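You operate a simulated robot arm through the tools that you are given. There is no shell and no other tool. Be economical: measure what you need, move in short steps, check, and stop when the job is done.

You run a simulated robot arm. Do the job below in one go: nothing can be reset, and whatever is moved stays where it is left.

JOB
Put things in order on the counter by the fridge. At the end: the purple sponge from the counter by the fridge is on the green board; the clear dough pot with yellow lid stands where the purple sponge stood; the muffin from the counter by the fridge stands where the clear dough pot with yellow lid stood; the dressing bottle stands where the muffin stood; whatever was shut is shut again. Leave all else as you found it, and nothing knocked over.

Only the result counts: the job must be done as asked and must still hold three seconds after the hand-in. Knocking over, shifting, dropping, spilling or breaking anything else fails it. Lids that push on must go on centred and level and be pressed home; caps that screw on are set level and turned clockwise until they are tight.

ROBOT AND FRAMES
A 7-joint arm with a two-finger parallel gripper, fixed in place. Base frame: the origin is at the foot of the arm, x ahead of it, y to its left, z up; the work surface is at about z = 0. Lengths are in m, angles in rad, forces in N, time in s.
With the tool pointing down near the work surface it reaches from about 0.24 to 0.62 m from the base axis. Its first joint turns from -1.152 to 1.152 rad. Payload 2.6 kg.
The tool frame sits at the grasp point between the pads (the TCP): z along the fingers, y along the line on which they close. The tips reach 0.03 m beyond it. Largest opening 0.094 m; finger width 0.028, thickness 0.01; the body of the gripper, 0.05 by 0.096 m, starts 0.055 m behind the TCP.
Orientation is told as [roll, pitch, yaw] about the base's x, y, z axes, in that order, counted from this pose: with the fingers straight down and closing along the base's y, the tool's x points along the base's -x, its y along +y and its z along -z.

CONTROLS
- The arm moves only by the tool send_rows. Its arguments are lists of equal length, an entry for each row: "slide": the shift along the tool's x, y, z in units of 30 mm (1.0 is 30 mm), a list of three; "rot": the turn, a rotation vector about the tool's x, y, z in units of 4 degrees (1.0 is 4 degrees), a list of three. In form: {"slide": [[dx, dy, dz], ...], "rot": [[rx, ry, rz], ...]}. A call has 1 to 10 rows; each row shifts and turns the commanded pose from where the row before left it, along the tool's axes as they then stand. "gripper" is the finger opening in m, from 0 to 0.094, set as the call begins (left out, the last holds). A call with a number of a shift or a turn outside -1 to 1 is refused whole. A row lasts 0.2 s, in which the tool goes at most 0.05 m and 0.15 rad; a call with a longer step from one row to the next is refused whole, and so is a gripper value outside its range. A pose out of reach is approached as far as the arm can. The call stops where the force on the tool passes 40 N (or 10 N more than at its start, if that is more) or the arm is blocked; 0.2 s more then pass. Each finger travels about 0.072 m/s and halts on what it meets, pressing with about 23 N; the grip force reading is that of the motor and also rises with nothing between the fingers. The clock runs only during rows and for 0.2 s after the last one: add rows that do not move to give the fingers time. The reply holds the time, the measured pose of the TCP, the force on the tool along the base axes, the opening and the grip force, in the units named above and with some noise, with the torque about the TCP (base axes, N m) and any sound that the robot's microphone picked up, and new pictures: "show" is both (left out), scene, wrist or none.
- Cameras (640 x 400 px; columns grow to the right, rows downward): "scene" is fixed at [0.0086, 0.415, 0.5723]; the picture's right is [-0.94, -0.33, 0.00], its down [-0.16, 0.46, -0.87] and it looks along [0.29, -0.82, -0.49] (base axes); focal length 310 px, centre (320, 200). "wrist" rides on the gripper at [0.076, 0.014, -0.102] in the tool frame; the picture's right is [-0.18, 0.98, 0.00], its down [-0.75, -0.14, -0.64] and it looks along [-0.63, -0.12, 0.77] (tool axes); focal length 243 px, centre (320, 200). There is no depth. A picture from a camera that has moved, and an enlarged one, comes with that camera's place and axes in the base frame and with its lens.
- zoom(camera, box): a new picture of the part [left, top, right, bottom] of that camera's present view, enlarged. It takes no simulated time.
- sign_off(): hands the job in; it is judged then, once.

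Work in short steps. Places have to be worked out from the pictures, the camera data and where the tool is seen: move nearer, look again, correct. Check each grasp and each placing, and mend what went wrong. You have 120 turns and 200 pictures in all, those below and enlarged ones among them. Open the gripper and draw the arm clear of the work before you hand the job in, unless the task says otherwise; then end with one line.

The tools are called as name(argument=value, ...) on one line, values as JSON. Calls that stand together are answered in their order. send_rows: Moves the arm, as the interface text tells. Its arguments: {"type":"object","properties":{"slide":{"type":"array"},"rot":{"type":"array"},"gripper":{"type":"number"},"show":{"type":"string","enum":["both","scene","wrist","none"]}},"required":["slide","rot"]} The other tools are called the same way: zoom (camera, box) takes an enlarged picture of a part of a camera's view; sign_off () hands the job in.

At the start:

```text
clock: 0.0
eef_pos: [0.3497, -0.1401, 0.2688]
orientation: [0.001, -0.001, 0.0]
ft_force: [0.7, 0.3, -0.7]
torque: [0.0, -0.03, 0.03]
gripper_width: 0.0941
gripper_force: 0.0
```

scene: 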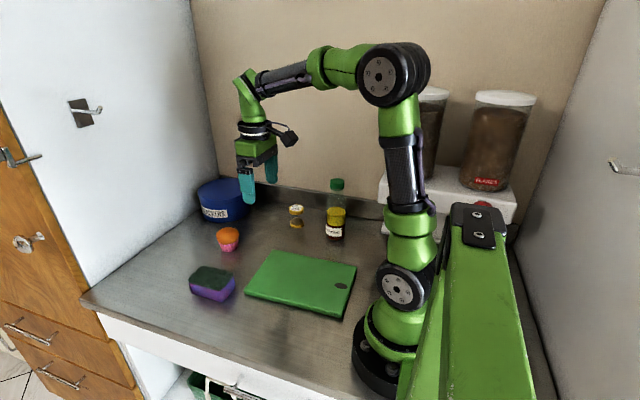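
wrist: 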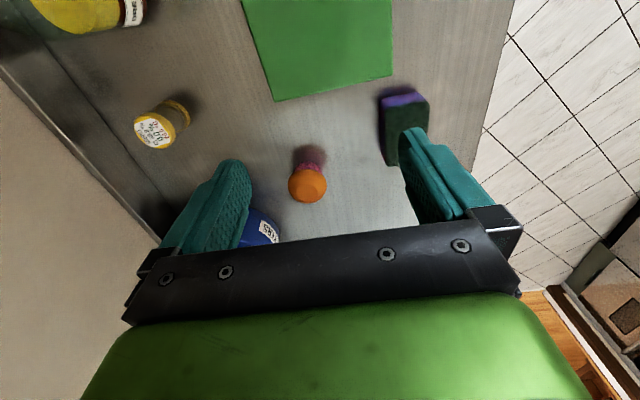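

I start by zooming on the objects to locate them precisely.

zoom(camera="scene", box=[170, 160, 370, 330])

zoom(camera="wrist", box=[40, 0, 520, 300])

```text
2.35 times, centred on (270, 245) of scene
camera zoom: at [0.0086, 0.415, 0.5723], right [-0.94, -0.33, 0.0], down [-0.16, 0.46, -0.87], along [0.29, -0.82, -0.49], focal length 730 px, centre (438, 94)
```

zoom: 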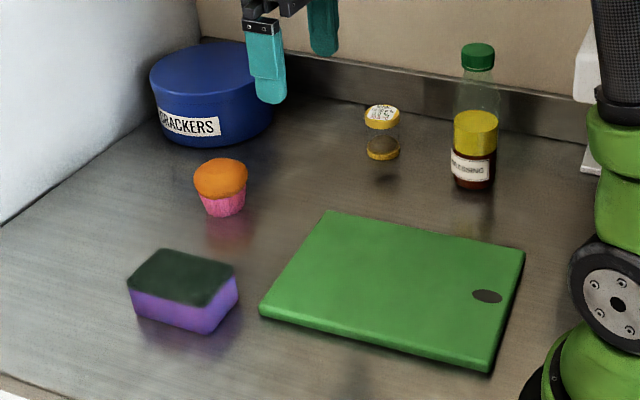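

```text
1.33 times, centred on (280, 150) of wrist
camera zoom: at [0.2737, -0.125, 0.3706], right [0.18, 0.98, 0.0], down [0.75, -0.14, 0.64], along [0.63, -0.12, -0.77], focal length 324 px, centre (373, 267)
```

zoom: 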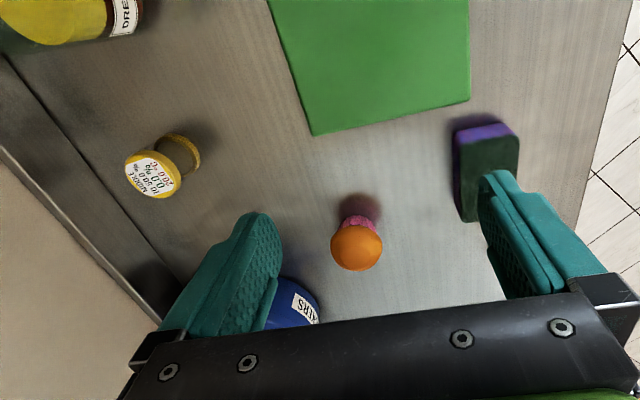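

Estimates (base xy): sponge (0.447,-0.029), height ~0.035; muffin (0.503,-0.18); pot (0.363,-0.357), height ~0.07; bottle (0.227,-0.335), height ~0.19; board x 0.12–0.365, y -0.21–-0.04. Going above the sponge first and looking again.

send_rows(slide=[[-0.65, 0.74, 0.8], [-0.65, 0.74, 0.8], [-0.65, 0.74, 0.8], [-0.65, 0.74, 0.8], [-0.65, 0.74, 0.8], [0, 0, 0]], rot=[[0, 0, 0], [0, 0, 0], [0, 0, 0], [0, 0, 0], [0, 0, 0], [0, 0, 0]])

```text
clock: 1.4
eef_pos: [0.448, -0.0275, 0.1462]
orientation: [0.001, 0.001, 0.001]
ft_force: [-0.9, -0.4, -0.4]
torque: [0.02, -0.02, 0.0]
gripper_width: 0.0939
gripper_force: 0.0
camera wrist: at [0.372, -0.0126, 0.2487], right [0.18, 0.98, 0.0], down [0.75, -0.14, 0.64], along [0.63, -0.12, -0.77], focal length 243 px, centre (320, 200)
```

scene: 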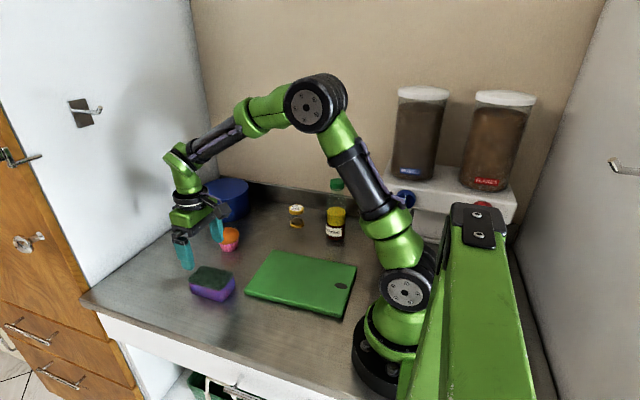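
wrist: 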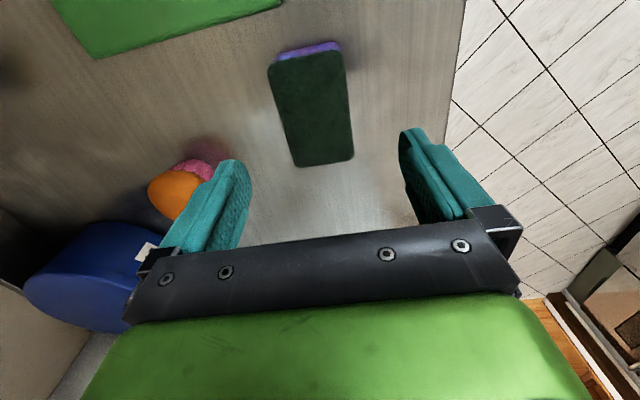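

Sponge confirmed at (0.452,-0.032), yaw ~0, width 0.056. Descending to TCP z≈0.037 and closing.

send_rows(slide=[[-0.1, -0.15, 0.91], [0, 0, 0.91], [0, 0, 0.91], [0, 0, 0.91], [0, 0, 0]], rot=[[0, 0, 0], [0, 0, 0], [0, 0, 0], [0, 0, 0], [0, 0, 0]])

send_rows(slide=[[0, 0, 0], [0, 0, 0], [0, 0, 0], [0, 0, 0]], rot=[[0, 0, 0], [0, 0, 0], [0, 0, 0], [0, 0, 0]], gripper=0.03)

```text
clock: 2.6
eef_pos: [0.4497, -0.033, 0.0378]
orientation: [0.001, 0.0, 0.0]
ft_force: [0.4, 1.2, -0.1]
torque: [0.0, -0.01, 0.05]
gripper_width: 0.0939
gripper_force: 0.1
camera wrist: at [0.3743, -0.0184, 0.1408], right [0.18, 0.98, 0.0], down [0.75, -0.14, 0.64], along [0.63, -0.12, -0.77], focal length 243 px, centre (320, 200)
```

scene: 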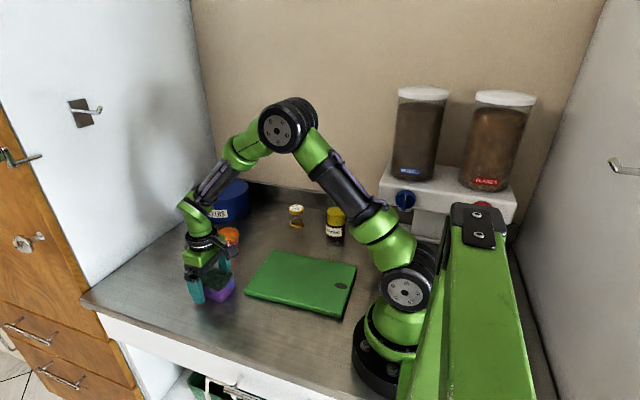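
wrist: 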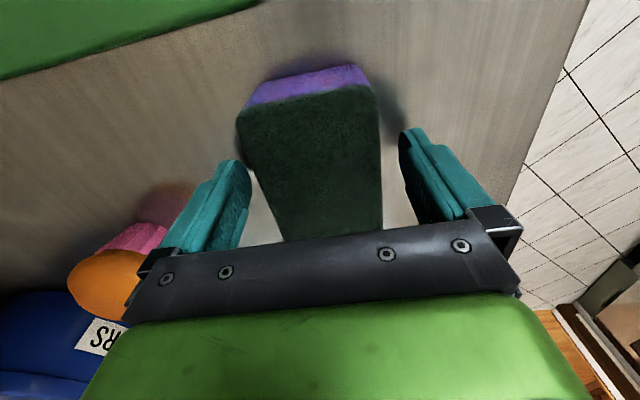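

```text
clock: 3.6
eef_pos: [0.4502, -0.0336, 0.0387]
orientation: [0.0, -0.001, -0.001]
ft_force: [-0.2, 0.0, 0.1]
torque: [0.01, 0.0, -0.03]
gripper_width: 0.063
gripper_force: 22.8
camera wrist: at [0.3742, -0.0185, 0.141], right [0.18, 0.98, 0.0], down [0.75, -0.14, 0.64], along [0.63, -0.12, -0.77], focal length 243 px, centre (320, 200)
```

scene: 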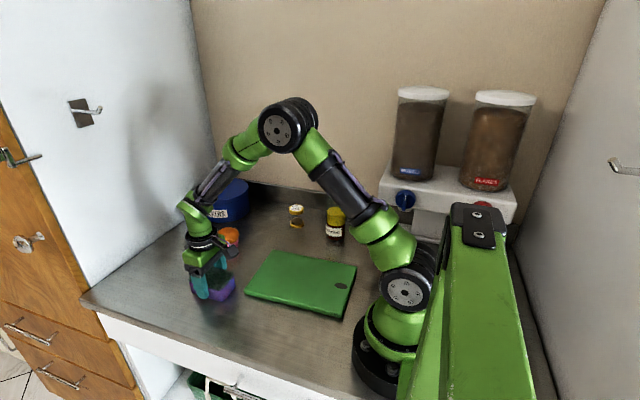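
wrist: 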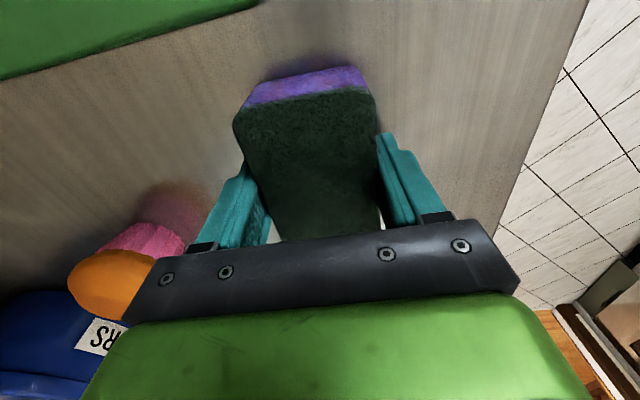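

Gripped (0.063 wide). Lift 80 mm and carry over the board to about (0.29,-0.123).

send_rows(slide=[[0, 0, -0.9], [0, 0, -0.9], [0, 0, -0.9], [0.89, -0.5, 0], [0.89, -0.5, 0], [0.89, -0.5, 0], [0.89, -0.5, 0], [0.89, -0.5, 0], [0.89, -0.5, 0], [0, 0, 0]], rot=[[0, 0, 0], [0, 0, 0], [0, 0, 0], [0, 0, 0], [0, 0, 0], [0, 0, 0], [0, 0, 0], [0, 0, 0], [0, 0, 0], [0, 0, 0]])

```text
clock: 5.8
eef_pos: [0.29, -0.1214, 0.121]
orientation: [0.0, 0.001, -0.001]
ft_force: [0.3, -0.1, -0.5]
torque: [0.01, -0.02, 0.02]
gripper_width: 0.0629
gripper_force: 22.6
camera wrist: at [0.2141, -0.1072, 0.2221], right [0.18, 0.98, 0.0], down [0.75, -0.14, 0.64], along [0.63, -0.12, -0.77], focal length 243 px, centre (320, 200)
```

scene: 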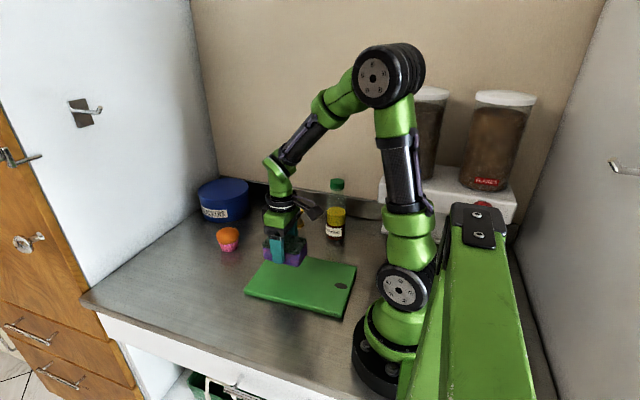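
wrist: 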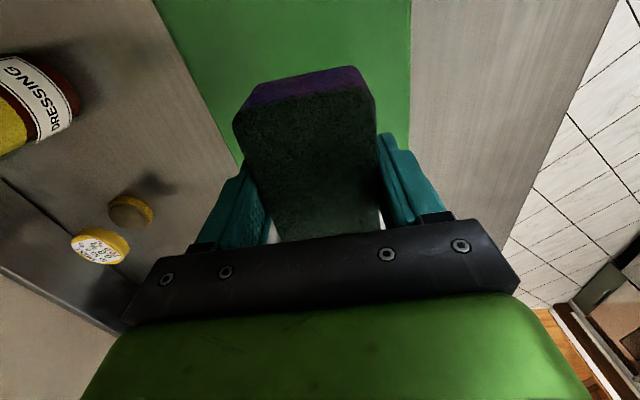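

Sponge is over the board. Lower 66 mm, then creep until contact.

send_rows(slide=[[0, -0.1, 0.75], [0, 0, 0.75], [0, 0, 0.5], [0, 0, 0.05], [0, 0, 0]], rot=[[0, 0, 0], [0, 0, 0], [0, 0, 0], [0, 0, 0], [0, 0, 0]])

```text
clock: 7.0
eef_pos: [0.2897, -0.128, 0.0566]
orientation: [0.0, 0.001, -0.001]
ft_force: [-0.2, -0.8, 0.2]
torque: [-0.02, 0.01, -0.02]
gripper_width: 0.0628
gripper_force: 23.1
camera wrist: at [0.2144, -0.1121, 0.1602], right [0.18, 0.98, 0.0], down [0.75, -0.14, 0.64], along [0.63, -0.12, -0.77], focal length 243 px, centre (320, 200)
```

scene: 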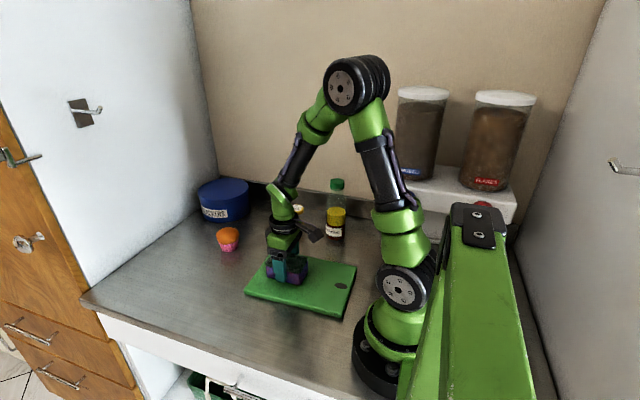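
wrist: 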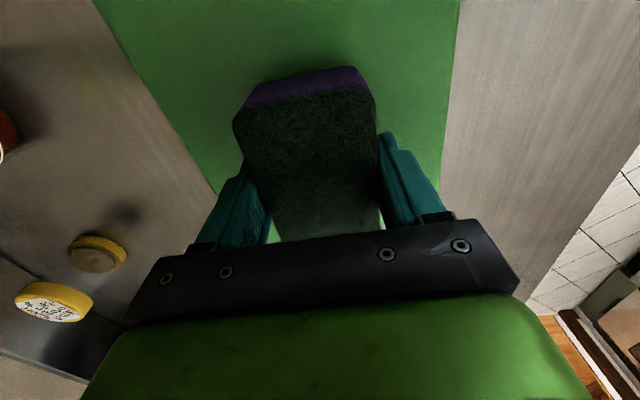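

Not touching yet; creep down in ~1 mm rows watching force.

send_rows(slide=[[0, 0, 0.05], [0, 0, 0.05], [0, 0, 0.05], [0, 0, 0.05], [0, 0, 0]], rot=[[0, 0, 0], [0, 0, 0], [0, 0, 0], [0, 0, 0], [0, 0, 0]], show="none")

```text
clock: 8.2
eef_pos: [0.2906, -0.1268, 0.0533]
orientation: [-0.002, -0.004, -0.002]
ft_force: [-4.7, -1.5, 29.8]
torque: [0.01, -0.01, -0.04]
gripper_width: 0.063
gripper_force: 22.9
```

Contact. Ease up 2 mm, then open and rise.

send_rows(slide=[[0, 0, -0.06], [0, 0, 0]], rot=[[0, 0, 0], [0, 0, 0]], show="none")

send_rows(slide=[[0, 0, 0], [0, 0, 0], [0, 0, 0], [0, 0, -0.9], [0, 0, -0.9], [0, 0, -0.9], [0, 0, -0.9], [0, 0, -0.9], [0, 0, 0]], rot=[[0, 0, 0], [0, 0, 0], [0, 0, 0], [0, 0, 0], [0, 0, 0], [0, 0, 0], [0, 0, 0], [0, 0, 0], [0, 0, 0]], gripper=0.09)

```text
clock: 8.8
eef_pos: [0.2889, -0.1257, 0.0541]
orientation: [0.0, 0.0, 0.0]
ft_force: [1.6, 0.0, 1.2]
torque: [-0.05, -0.08, -0.01]
gripper_width: 0.063
gripper_force: 23.0
```

```text
clock: 10.8
eef_pos: [0.2894, -0.128, 0.1884]
orientation: [0.0, 0.001, 0.0]
ft_force: [-0.4, -0.1, 0.2]
torque: [0.02, -0.04, -0.01]
gripper_width: 0.0902
gripper_force: 0.0
camera wrist: at [0.2137, -0.1125, 0.2912], right [0.18, 0.98, 0.0], down [0.75, -0.14, 0.64], along [0.63, -0.12, -0.77], focal length 243 px, centre (320, 200)
```

scene: 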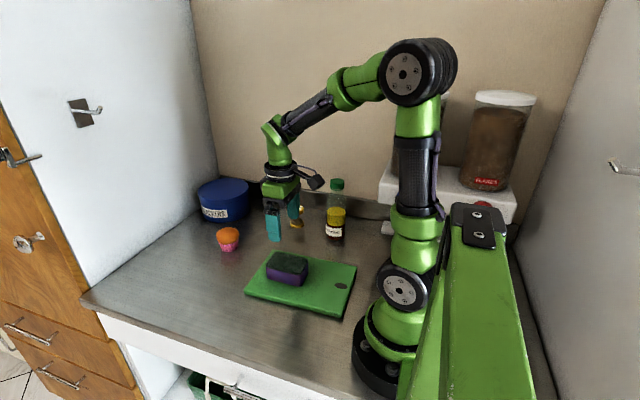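
wrist: 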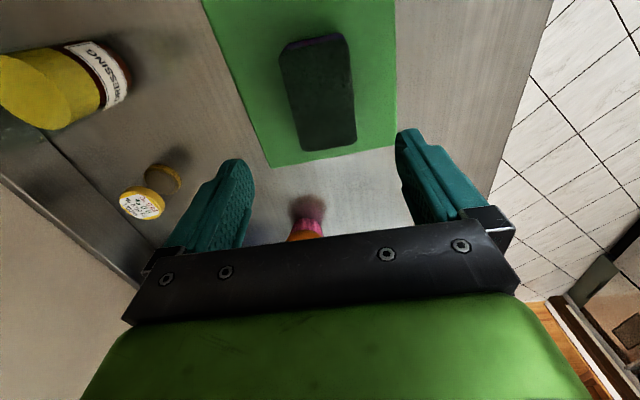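

Sponge sits on the board. Now turn the gripper ~40° (so the wrist camera keeps away from the bottle), then move above the pot.

send_rows(slide=[[0, 0, 0], [0, 0, 0], [0, 0, 0], [0, 0, 0], [0, 0, 0], [0, 0, 0], [0, 0, 0], [0, 0, 0], [0, 0, 0], [0, 0, 0]], rot=[[0, 0, 1], [0, 0, 1], [0, 0, 1], [0, 0, 1], [0, 0, 1], [0, 0, 1], [0, 0, 1], [0, 0, 1], [0, 0, 1], [0, 0, 1]], show="none")

send_rows(slide=[[-0.85, -0.53, 0], [-0.85, -0.53, 0], [-0.85, -0.53, 0], [-0.85, -0.53, 0], [-0.85, -0.53, 0], [-0.85, -0.53, 0], [-0.85, -0.53, 0], [-0.4, -0.25, 0], [0, 0, 0]], rot=[[0, 0, 0], [0, 0, 0], [0, 0, 0], [0, 0, 0], [0, 0, 0], [0, 0, 0], [0, 0, 0], [0, 0, 0], [0, 0, 0]])

```text
clock: 13.0
eef_pos: [0.2904, -0.1253, 0.1893]
orientation: [-0.001, 0.0, -0.7]
ft_force: [0.4, -0.6, 0.2]
torque: [-0.03, 0.02, 0.01]
gripper_width: 0.0902
gripper_force: 0.1
```

```text
clock: 15.0
eef_pos: [0.3597, -0.3407, 0.1905]
orientation: [0.001, 0.0, -0.698]
ft_force: [0.3, 0.0, 0.3]
torque: [-0.02, -0.02, 0.0]
gripper_width: 0.09
gripper_force: 0.1
camera wrist: at [0.3113, -0.2798, 0.2923], right [0.77, 0.63, 0.0], down [0.49, -0.59, 0.64], along [0.41, -0.5, -0.77], focal length 243 px, centre (320, 200)
```

scene: 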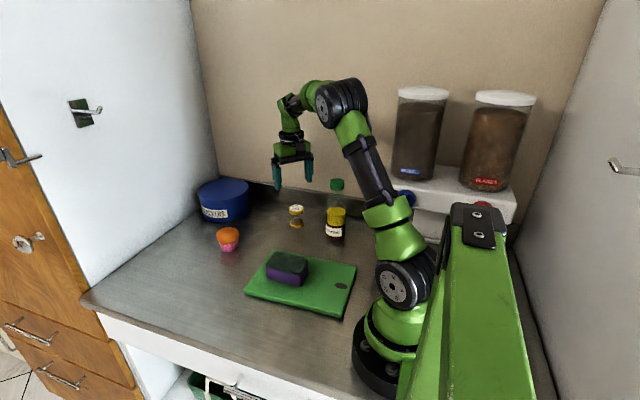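
wrist: 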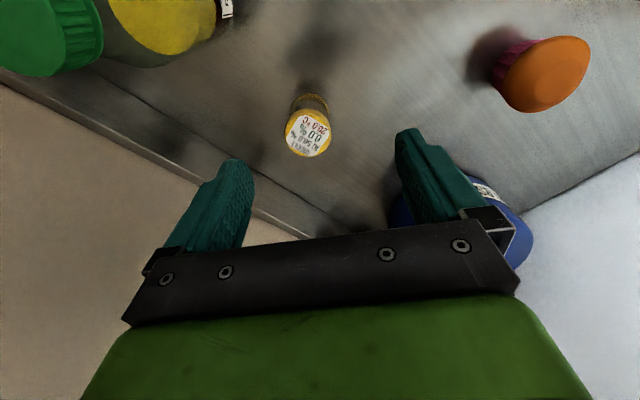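

zoom(camera="wrist", box=[240, 60, 400, 160])

zoom(camera="scene", box=[256, 175, 352, 250])

```text
4.00 times, centred on (320, 110) of wrist
camera zoom: at [0.3113, -0.2798, 0.2923], right [0.77, 0.63, 0.0], down [0.49, -0.59, 0.64], along [0.41, -0.5, -0.77], focal length 970 px, centre (320, 560)
```

zoom: 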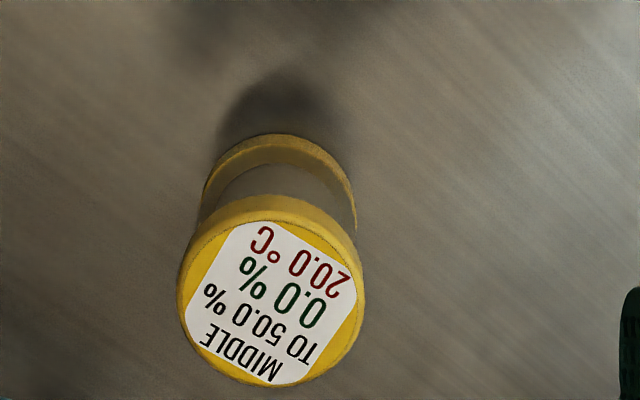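

```text
5.33 times, centred on (304, 212) of scene
camera zoom: at [0.0086, 0.415, 0.5723], right [-0.94, -0.33, 0.0], down [-0.16, 0.46, -0.87], along [0.29, -0.82, -0.49], focal length 1654 px, centre (405, 133)
```

zoom: 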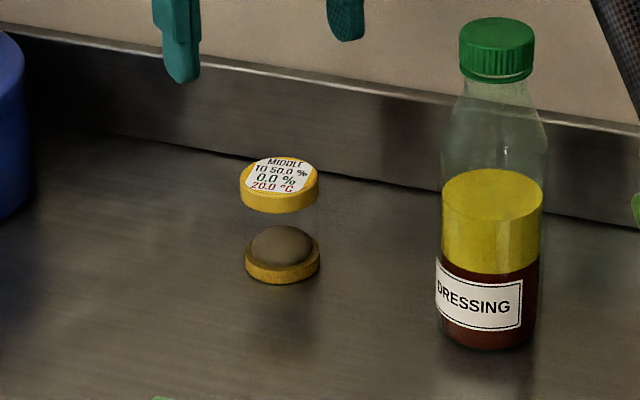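

Wrist view puts the pot at about (0.367,-0.368). Center on it and descend partway, then look again.

send_rows(slide=[[-0.79, -0.53, 0], [0, 0, 0.9], [0, 0, 0.9], [0, 0, 0.8], [0, 0, 0]], rot=[[0, 0, 0], [0, 0, 0], [0, 0, 0], [0, 0, 0], [0, 0, 0]])

```text
clock: 16.2
eef_pos: [0.3674, -0.3682, 0.1104]
orientation: [0.0, -0.001, -0.697]
ft_force: [-0.5, 0.2, 0.7]
torque: [-0.01, 0.01, 0.0]
gripper_width: 0.0898
gripper_force: 0.0
camera wrist: at [0.3198, -0.3069, 0.2133], right [0.77, 0.63, 0.0], down [0.49, -0.59, 0.64], along [0.41, -0.5, -0.77], focal length 243 px, centre (320, 200)
```

scene: 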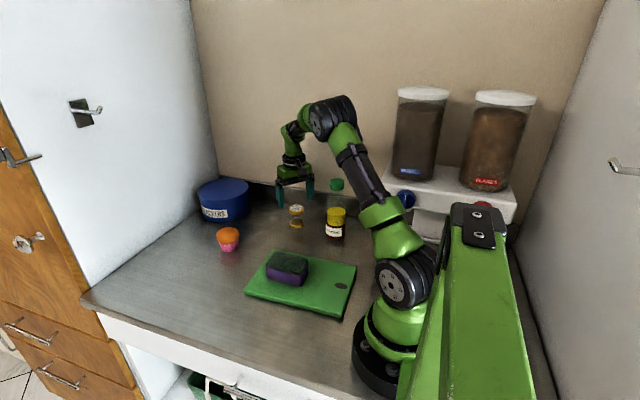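
wrist: 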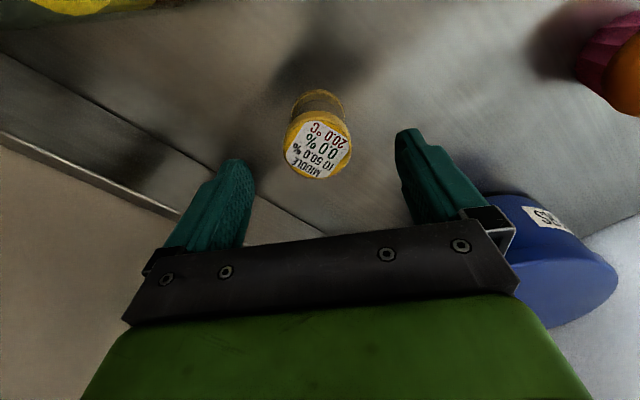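

Aligned with pot. Descend to z≈0.036 and grasp.

send_rows(slide=[[0, 0, 0.9], [0, 0, 0.9], [0, 0, 0.65], [0, 0, 0]], rot=[[0, 0, 0], [0, 0, 0], [0, 0, 0], [0, 0, 0]], show="none")

send_rows(slide=[[0, 0, 0], [0, 0, 0], [0, 0, 0], [0, 0, 0]], rot=[[0, 0, 0], [0, 0, 0], [0, 0, 0], [0, 0, 0]], gripper=0.035)

```text
clock: 17.2
eef_pos: [0.3655, -0.3673, 0.0368]
orientation: [0.002, 0.0, -0.698]
ft_force: [0.4, 0.4, 0.3]
torque: [0.02, 0.02, 0.01]
gripper_width: 0.09
gripper_force: 0.1
```

```text
clock: 18.2
eef_pos: [0.3664, -0.3673, 0.0381]
orientation: [-0.001, -0.001, -0.698]
ft_force: [0.3, -0.4, 0.4]
torque: [0.01, 0.02, 0.02]
gripper_width: 0.0504
gripper_force: 23.1
camera wrist: at [0.3172, -0.3066, 0.1397], right [0.77, 0.63, 0.0], down [0.49, -0.59, 0.64], along [0.41, -0.5, -0.77], focal length 243 px, centre (320, 200)
```

scene: 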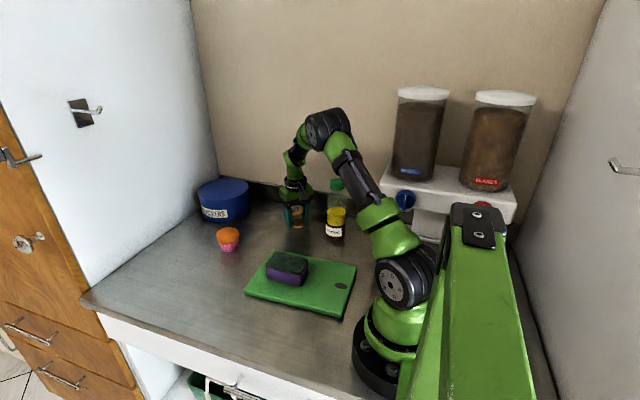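
wrist: 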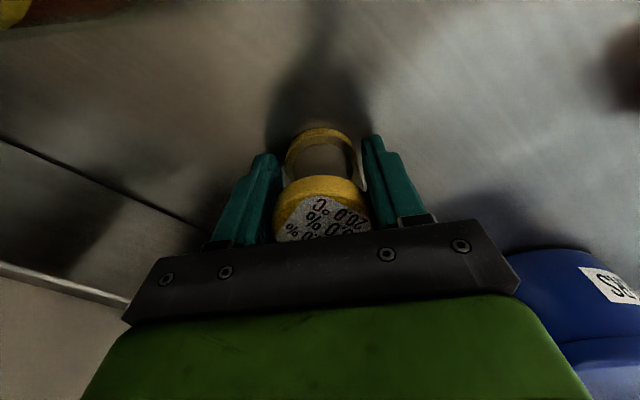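

Grasped at 0.050. Lift 100 mm and carry toward the sponge's old place (0.450,-0.033).

send_rows(slide=[[0, 0, -0.4], [0, 0, -0.9], [0, 0, -1], [0, 0, -1], [0, 0, 0]], rot=[[0, 0, 0], [0, 0, 0], [0, 0, 0], [0, 0, 0], [0, 0, 0]], show="wrist")

send_rows(slide=[[0.458, 0.939, 0], [0.458, 0.939, 0], [0.458, 0.939, 0], [0.458, 0.939, 0], [0.458, 0.939, 0], [0.458, 0.939, 0], [0.458, 0.939, 0], [0.458, 0.939, 0], [0.458, 0.939, 0], [0.458, 0.939, 0]], rot=[[0, 0, 0], [0, 0, 0], [0, 0, 0], [0, 0, 0], [0, 0, 0], [0, 0, 0], [0, 0, 0], [0, 0, 0], [0, 0, 0], [0, 0, 0]], show="none")

send_rows(slide=[[0.458, 0.939, 0], [0, 0, 0]], rot=[[0, 0, 0], [0, 0, 0]])

```text
clock: 19.4
eef_pos: [0.3659, -0.3675, 0.1381]
orientation: [0.0, 0.001, -0.697]
ft_force: [-0.7, 0.6, -1.3]
torque: [-0.03, -0.01, 0.02]
gripper_width: 0.0504
gripper_force: 22.6
camera wrist: at [0.3168, -0.3062, 0.24], right [0.77, 0.63, 0.0], down [0.49, -0.59, 0.64], along [0.41, -0.5, -0.77], focal length 243 px, centre (320, 200)
```

wrist: 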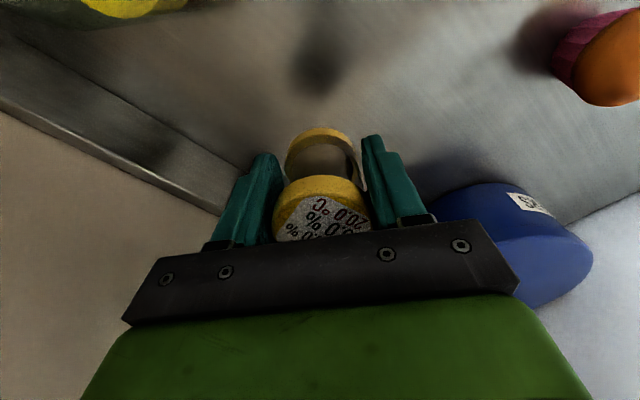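

```text
clock: 21.6
eef_pos: [0.4447, -0.0626, 0.1391]
orientation: [0.002, 0.0, -0.701]
ft_force: [0.3, 0.7, -1.8]
torque: [0.02, 0.0, 0.01]
gripper_width: 0.0506
gripper_force: 22.9
```

```text
clock: 22.2
eef_pos: [0.451, -0.0341, 0.1373]
orientation: [-0.001, 0.0, -0.698]
ft_force: [0.1, -0.7, -0.8]
torque: [0.01, -0.01, 0.0]
gripper_width: 0.0502
gripper_force: 23.0
camera wrist: at [0.4025, 0.026, 0.2398], right [0.77, 0.63, 0.0], down [0.49, -0.59, 0.64], along [0.41, -0.5, -0.77], focal length 243 px, centre (320, 200)
```

scene: 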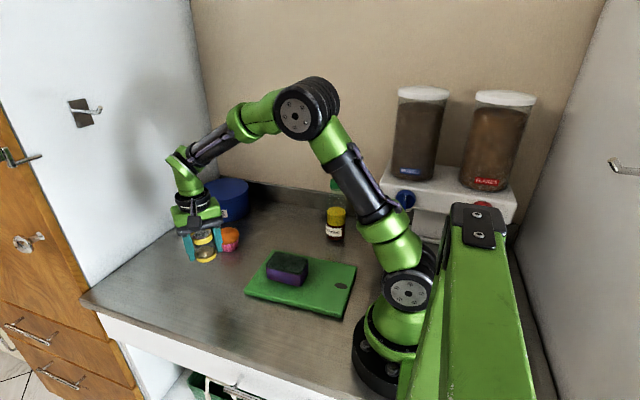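
wrist: 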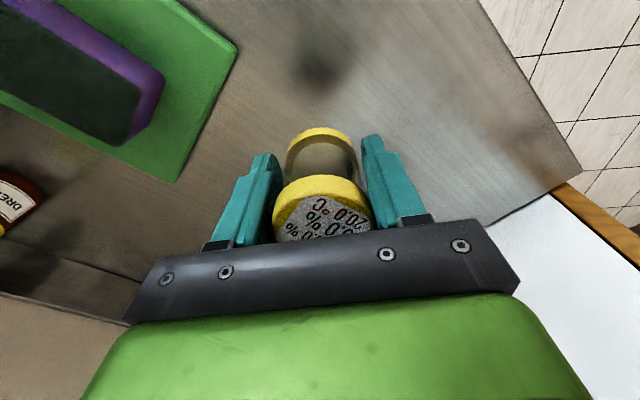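

Over the spot. Lower 97 mm then creep to contact.

send_rows(slide=[[0, 0, 1], [0, 0, 1], [0, 0, 0.9], [0, 0, 0.25], [0, 0, 0.05], [0, 0, 0]], rot=[[0, 0, 0], [0, 0, 0], [0, 0, 0], [0, 0, 0], [0, 0, 0], [0, 0, 0]], show="none")

```text
clock: 23.6
eef_pos: [0.4538, -0.0354, 0.0414]
orientation: [-0.001, 0.0, -0.701]
ft_force: [-0.2, 0.8, -0.6]
torque: [-0.01, 0.02, -0.03]
gripper_width: 0.0507
gripper_force: 23.4
```

send_rows(slide=[[0, 0, 0.05], [0, 0, 0.04], [0, 0, 0]], rot=[[0, 0, 0], [0, 0, 0], [0, 0, 0]], show="wrist")

```text
clock: 24.4
eef_pos: [0.4532, -0.034, 0.0382]
orientation: [0.0, 0.002, -0.697]
ft_force: [0.1, -0.3, -0.6]
torque: [0.0, 0.0, 0.02]
gripper_width: 0.0506
gripper_force: 23.0
camera wrist: at [0.4033, 0.027, 0.1404], right [0.77, 0.63, 0.0], down [0.49, -0.59, 0.64], along [0.41, -0.5, -0.77], focal length 243 px, centre (320, 200)
```

wrist: 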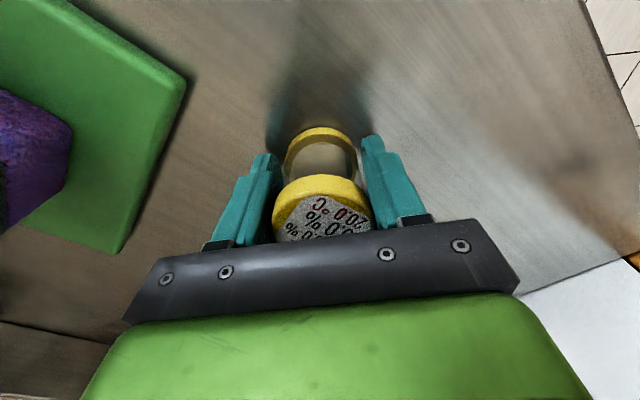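

Still no contact force; creep a little more.

send_rows(slide=[[0, 0, 0.03], [0, 0, 0.03], [0, 0, 0]], rot=[[0, 0, 0], [0, 0, 0], [0, 0, 0]], show="none")

```text
clock: 25.2
eef_pos: [0.4518, -0.0325, 0.0375]
orientation: [0.0, -0.001, -0.699]
ft_force: [-1.5, 0.1, 3.8]
torque: [0.1, 0.02, 0.02]
gripper_width: 0.0501
gripper_force: 22.7
```

Touched down (3.8 N). Open and rise.

send_rows(slide=[[0, 0, 0], [0, 0, 0], [0, 0, 0], [0, 0, 0], [0, 0, -0.5], [0, 0, -1], [0, 0, -1], [0, 0, -1], [0, 0, -1], [0, 0, 0]], rot=[[0, 0, 0], [0, 0, 0], [0, 0, 0], [0, 0, 0], [0, 0, 0], [0, 0, 0], [0, 0, 0], [0, 0, 0], [0, 0, 0], [0, 0, 0]], gripper=0.092)

```text
clock: 27.4
eef_pos: [0.4497, -0.0326, 0.1723]
orientation: [0.0, 0.001, -0.698]
ft_force: [-0.3, -0.2, -0.2]
torque: [0.01, 0.03, -0.03]
gripper_width: 0.092
gripper_force: 0.0
camera wrist: at [0.4017, 0.0284, 0.2748], right [0.77, 0.63, 0.0], down [0.49, -0.59, 0.64], along [0.41, -0.5, -0.77], focal length 243 px, centre (320, 200)
```

scene: 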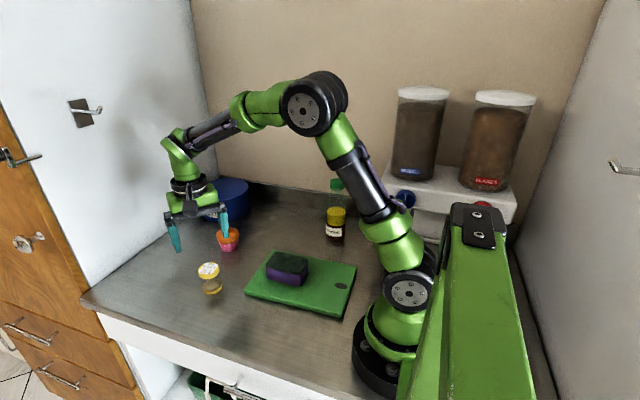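
wrist: 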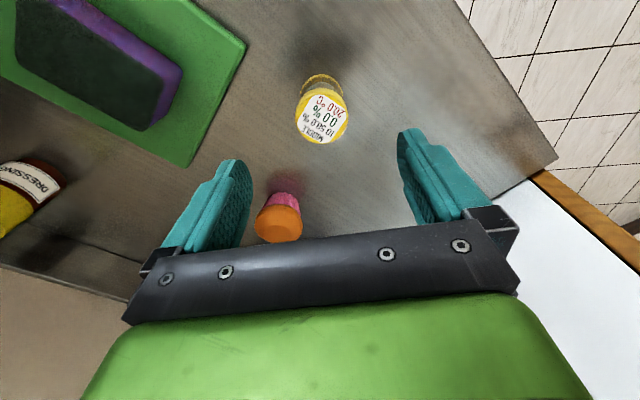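

Pot stands in place. Now move above the muffin, roughly (0.502,-0.173), and look.

send_rows(slide=[[-0.87, -0.493, 0], [-0.87, -0.493, 0], [-0.87, -0.493, 0], [-0.87, -0.493, 0], [-0.6, -0.34, 0], [0, 0, 0]], rot=[[0, 0, 0], [0, 0, 0], [0, 0, 0], [0, 0, 0], [0, 0, 0], [0, 0, 0]], show="wrist")

zoom(camera="wrist", box=[240, 60, 400, 160])

zoom(camera="scene", box=[180, 200, 340, 310])

```text
clock: 28.8
eef_pos: [0.5001, -0.1656, 0.1725]
orientation: [0.001, 0.002, -0.698]
ft_force: [0.7, 0.5, -0.4]
torque: [0.03, 0.0, -0.02]
gripper_width: 0.0918
gripper_force: 0.0
camera wrist: at [0.4508, -0.1053, 0.2747], right [0.77, 0.63, 0.0], down [0.49, -0.59, 0.64], along [0.41, -0.5, -0.77], focal length 243 px, centre (320, 200)
```

wrist: 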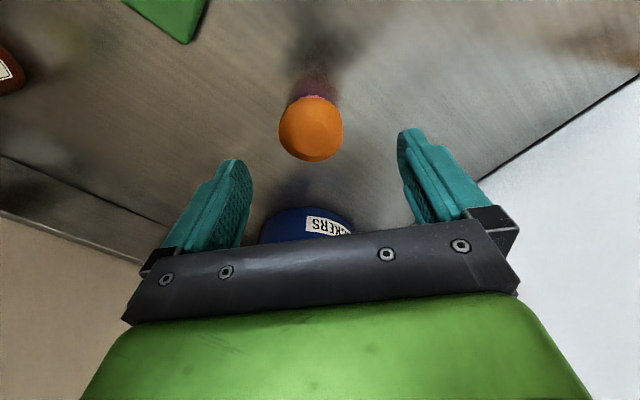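

```text
4.00 times, centred on (320, 110) of wrist
camera zoom: at [0.4508, -0.1053, 0.2747], right [0.77, 0.63, 0.0], down [0.49, -0.59, 0.64], along [0.41, -0.5, -0.77], focal length 970 px, centre (320, 560)
```

zoom: 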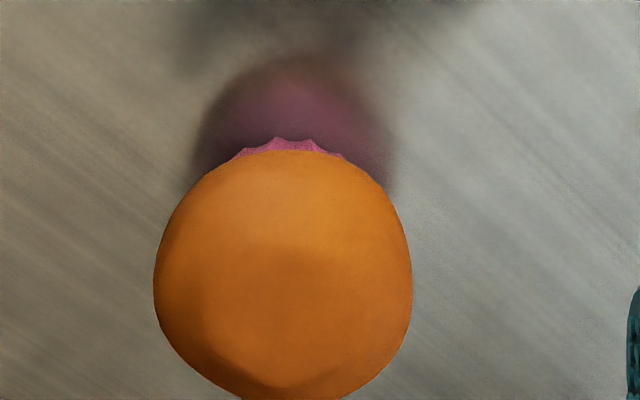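

```text
3.64 times, centred on (260, 255) of scene
camera zoom: at [0.0086, 0.415, 0.5723], right [-0.94, -0.33, 0.0], down [-0.16, 0.46, -0.87], along [0.29, -0.82, -0.49], focal length 1128 px, centre (538, 0)
```

zoom: 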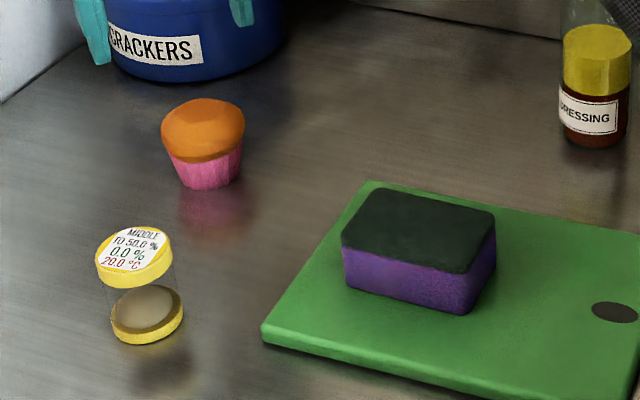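

Muffin at about (0.507,-0.188), cap Ø≈0.064 at z≈0.042. Center and descend partway to check.

send_rows(slide=[[-0.66, -0.42, 0], [0, 0, 0.9], [0, 0, 0.9], [0, 0, 0.3], [0, 0, 0]], rot=[[0, 0, 0], [0, 0, 0], [0, 0, 0], [0, 0, 0], [0, 0, 0]], show="wrist")

```text
clock: 30.0
eef_pos: [0.5059, -0.1861, 0.1082]
orientation: [0.001, -0.002, -0.699]
ft_force: [-0.3, -0.5, 0.1]
torque: [0.02, 0.0, 0.02]
gripper_width: 0.0918
gripper_force: 0.1
camera wrist: at [0.4574, -0.1257, 0.2112], right [0.77, 0.63, 0.0], down [0.49, -0.59, 0.64], along [0.41, -0.5, -0.77], focal length 243 px, centre (320, 200)
```

wrist: 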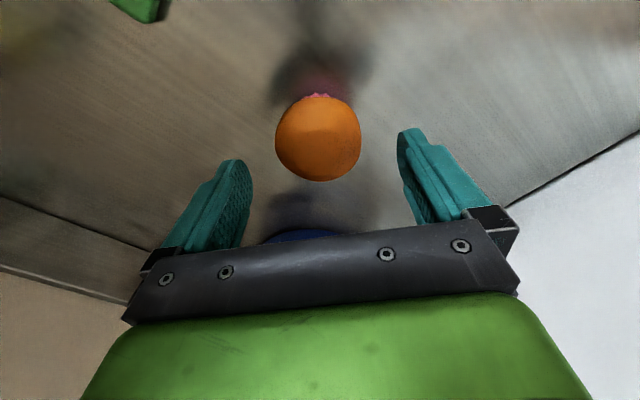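

Well centered. Descend to z≈0.040 and close.

send_rows(slide=[[-0.1, -0.05, 0.8], [0, 0, 0.8], [0, 0, 0.67], [0, 0, 0]], rot=[[0, 0, 0], [0, 0, 0], [0, 0, 0], [0, 0, 0]], show="none")

send_rows(slide=[[0, 0, 0], [0, 0, 0], [0, 0, 0], [0, 0, 0]], rot=[[0, 0, 0], [0, 0, 0], [0, 0, 0], [0, 0, 0]], gripper=0.045)

```text
clock: 31.0
eef_pos: [0.5094, -0.1918, 0.0405]
orientation: [-0.001, -0.002, -0.7]
ft_force: [-0.3, -0.3, 0.5]
torque: [0.01, -0.02, -0.03]
gripper_width: 0.0922
gripper_force: 0.0
```

```text
clock: 32.0
eef_pos: [0.5085, -0.1913, 0.0413]
orientation: [0.0, 0.0, -0.697]
ft_force: [-0.5, 0.2, -0.4]
torque: [-0.01, -0.01, -0.01]
gripper_width: 0.0652
gripper_force: 23.1
camera wrist: at [0.4594, -0.1302, 0.1437], right [0.77, 0.63, 0.0], down [0.49, -0.59, 0.64], along [0.41, -0.5, -0.77], focal length 243 px, centre (320, 200)
```

scene: 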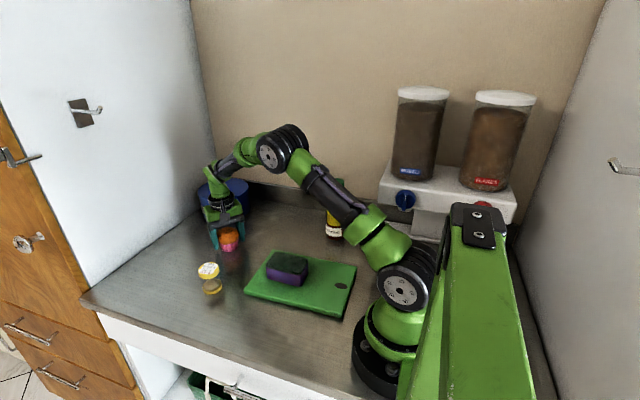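
wrist: 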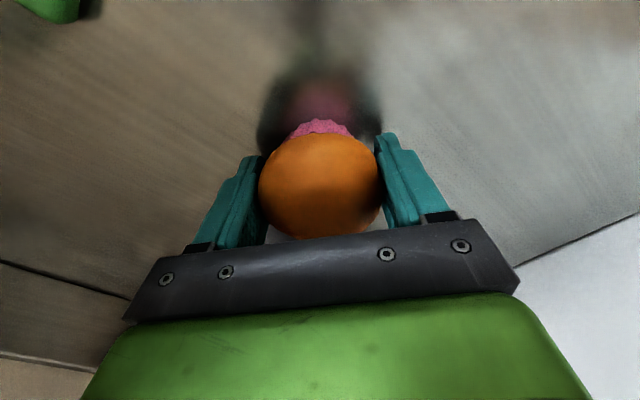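

Gripped. Lift 90 mm and carry to the pot's old place (0.367,-0.368).

send_rows(slide=[[0, 0, -0.5], [0, 0, -0.8], [0, 0, -0.9], [0, 0, -0.8], [0, 0, 0]], rot=[[0, 0, 0], [0, 0, 0], [0, 0, 0], [0, 0, 0], [0, 0, 0]], show="wrist")

send_rows(slide=[[-0.031, -0.9475, 0], [-0.031, -0.9475, 0], [-0.031, -0.9475, 0], [-0.031, -0.9475, 0], [-0.031, -0.9475, 0], [-0.031, -0.9475, 0], [-0.031, -0.9475, 0], [-0.031, -0.9475, 0], [0, 0, 0]], rot=[[0, 0, 0], [0, 0, 0], [0, 0, 0], [0, 0, 0], [0, 0, 0], [0, 0, 0], [0, 0, 0], [0, 0, 0], [0, 0, 0]])

```text
clock: 33.2
eef_pos: [0.5076, -0.1893, 0.1309]
orientation: [0.001, 0.0, -0.699]
ft_force: [1.4, -0.5, -0.3]
torque: [-0.02, -0.01, 0.03]
gripper_width: 0.0655
gripper_force: 22.8
camera wrist: at [0.4593, -0.13, 0.2343], right [0.77, 0.63, 0.0], down [0.49, -0.59, 0.64], along [0.41, -0.5, -0.77], focal length 243 px, centre (320, 200)
```

wrist: 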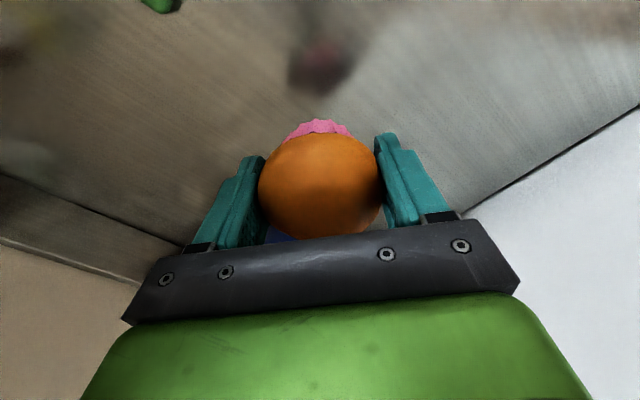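

```text
clock: 35.2
eef_pos: [0.3677, -0.3698, 0.1307]
orientation: [-0.001, 0.0, -0.698]
ft_force: [0.4, -0.1, -0.3]
torque: [0.0, -0.01, 0.0]
gripper_width: 0.0654
gripper_force: 23.2
camera wrist: at [0.3195, -0.309, 0.2335], right [0.77, 0.64, 0.0], down [0.49, -0.59, 0.64], along [0.41, -0.5, -0.77], focal length 243 px, centre (320, 200)
```

scene: 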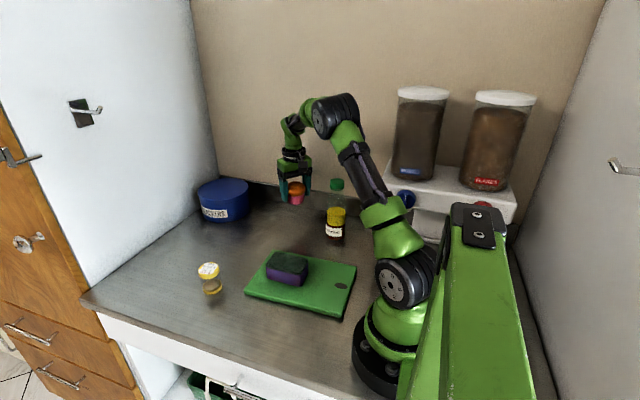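
wrist: 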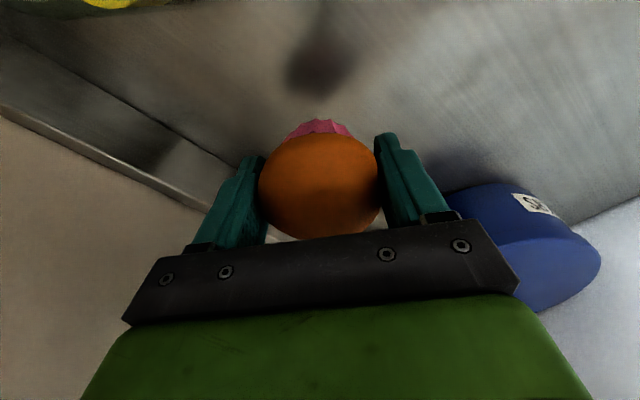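

Over the spot. Lower 86 mm then creep.

send_rows(slide=[[0, 0, 1], [0, 0, 1], [0, 0, 0.8], [0, 0, 0.1], [0, 0, 0]], rot=[[0, 0, 0], [0, 0, 0], [0, 0, 0], [0, 0, 0], [0, 0, 0]], show="none")

send_rows(slide=[[0, 0, 0.04], [0, 0, 0.04], [0, 0, 0]], rot=[[0, 0, 0], [0, 0, 0], [0, 0, 0]], show="none")

```text
clock: 36.4
eef_pos: [0.3679, -0.3691, 0.0409]
orientation: [0.0, -0.001, -0.698]
ft_force: [0.6, -0.2, -0.8]
torque: [0.0, 0.0, 0.02]
gripper_width: 0.0655
gripper_force: 22.9
```

```text
clock: 37.2
eef_pos: [0.3676, -0.3694, 0.0405]
orientation: [-0.001, -0.002, -0.699]
ft_force: [-3.5, 1.5, 10.1]
torque: [0.19, 0.17, -0.01]
gripper_width: 0.0656
gripper_force: 23.3
```

Touching (10 N). Ease up 1 mm, open, rise.

send_rows(slide=[[0, 0, -0.03], [0, 0, 0]], rot=[[0, 0, 0], [0, 0, 0]], show="none")

send_rows(slide=[[0, 0, 0], [0, 0, 0], [0, 0, 0], [0, 0, -0.5], [0, 0, -1], [0, 0, -1], [0, 0, -1], [0, 0, -1], [0, 0, -1], [0, 0, 0]], rot=[[0, 0, 0], [0, 0, 0], [0, 0, 0], [0, 0, 0], [0, 0, 0], [0, 0, 0], [0, 0, 0], [0, 0, 0], [0, 0, 0], [0, 0, 0]], gripper=0.092)

```text
clock: 37.8
eef_pos: [0.3685, -0.3686, 0.0406]
orientation: [0.002, -0.001, -0.698]
ft_force: [-0.4, -1.2, 2.8]
torque: [-0.07, -0.06, -0.01]
gripper_width: 0.0653
gripper_force: 22.9
```

```text
clock: 40.0
eef_pos: [0.3676, -0.369, 0.2073]
orientation: [-0.002, 0.0, -0.699]
ft_force: [0.7, 0.1, -0.2]
torque: [-0.02, 0.0, 0.02]
gripper_width: 0.092
gripper_force: 0.0
camera wrist: at [0.3182, -0.3081, 0.3099], right [0.77, 0.63, 0.0], down [0.49, -0.59, 0.64], along [0.41, -0.5, -0.77], focal length 243 px, centre (320, 200)
```

scene: 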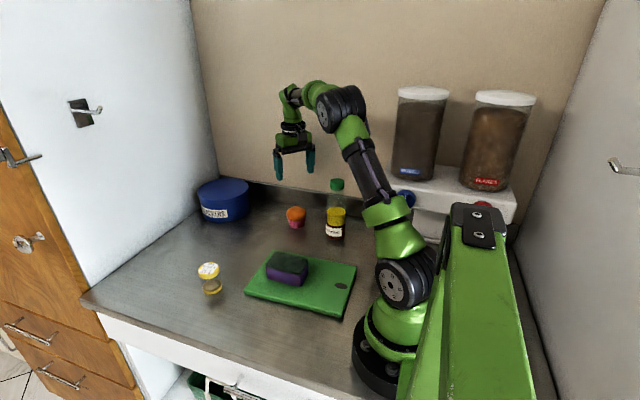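
wrist: 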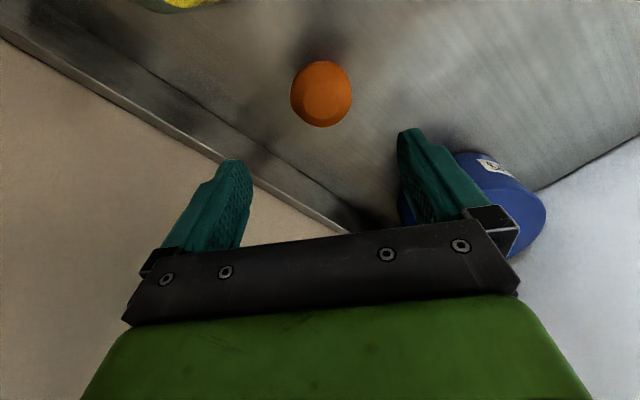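

Muffin placed. Raise to z≈0.29 and go over the bottle (~(0.231,-0.345)) to look.

send_rows(slide=[[0, 0, -0.95], [0, 0, -0.95], [0, 0, -0.95], [0.803, -0.465, 0], [0.803, -0.465, 0], [0.803, -0.465, 0], [0.803, -0.465, 0], [0.803, -0.465, 0], [0, 0, 0]], rot=[[0, 0, 0], [0, 0, 0], [0, 0, 0], [0, 0, 0], [0, 0, 0], [0, 0, 0], [0, 0, 0], [0, 0, 0], [0, 0, 0]])

zoom(camera="wrist", box=[220, 40, 420, 165])

zoom(camera="scene", box=[270, 170, 390, 250])

```text
clock: 42.0
eef_pos: [0.2311, -0.3451, 0.2932]
orientation: [-0.002, 0.0, -0.697]
ft_force: [0.0, 0.0, -0.2]
torque: [0.0, 0.04, 0.02]
gripper_width: 0.092
gripper_force: 0.1
camera wrist: at [0.1823, -0.2853, 0.3953], right [0.77, 0.63, 0.0], down [0.49, -0.59, 0.64], along [0.41, -0.5, -0.77], focal length 243 px, centre (320, 200)
```

scene: 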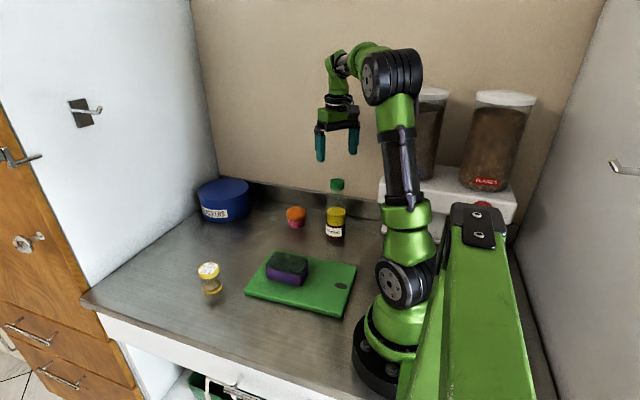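
wrist: 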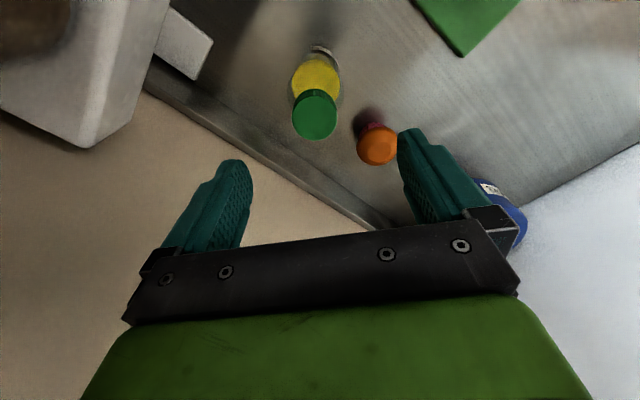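

```text
3.20 times, centred on (320, 102) of wrist
camera zoom: at [0.1823, -0.2853, 0.3953], right [0.77, 0.63, 0.0], down [0.49, -0.59, 0.64], along [0.41, -0.5, -0.77], focal length 776 px, centre (320, 512)
```

zoom: 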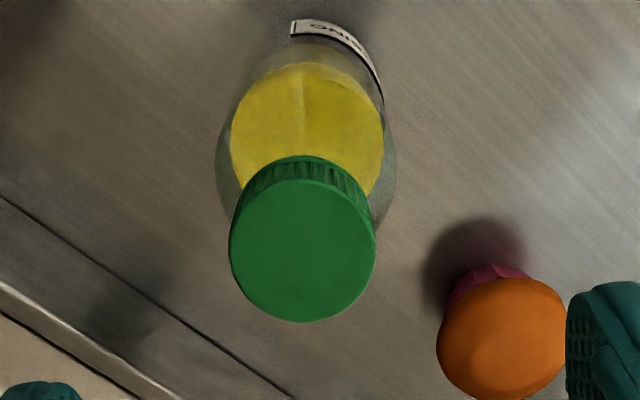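

```text
5.00 times, centred on (330, 210) of scene
camera zoom: at [0.0086, 0.415, 0.5723], right [-0.94, -0.33, 0.0], down [-0.16, 0.46, -0.87], along [0.29, -0.82, -0.49], focal length 1551 px, centre (270, 150)
```

zoom: 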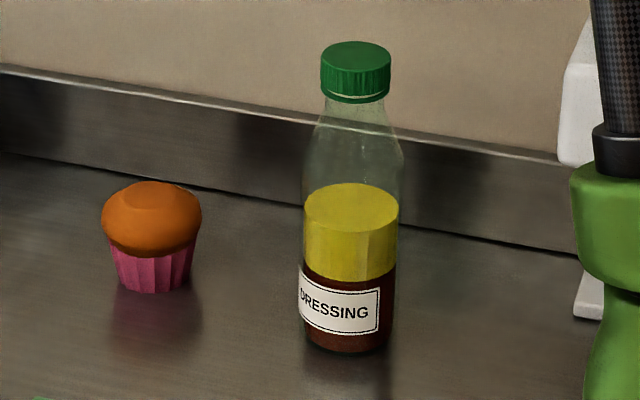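

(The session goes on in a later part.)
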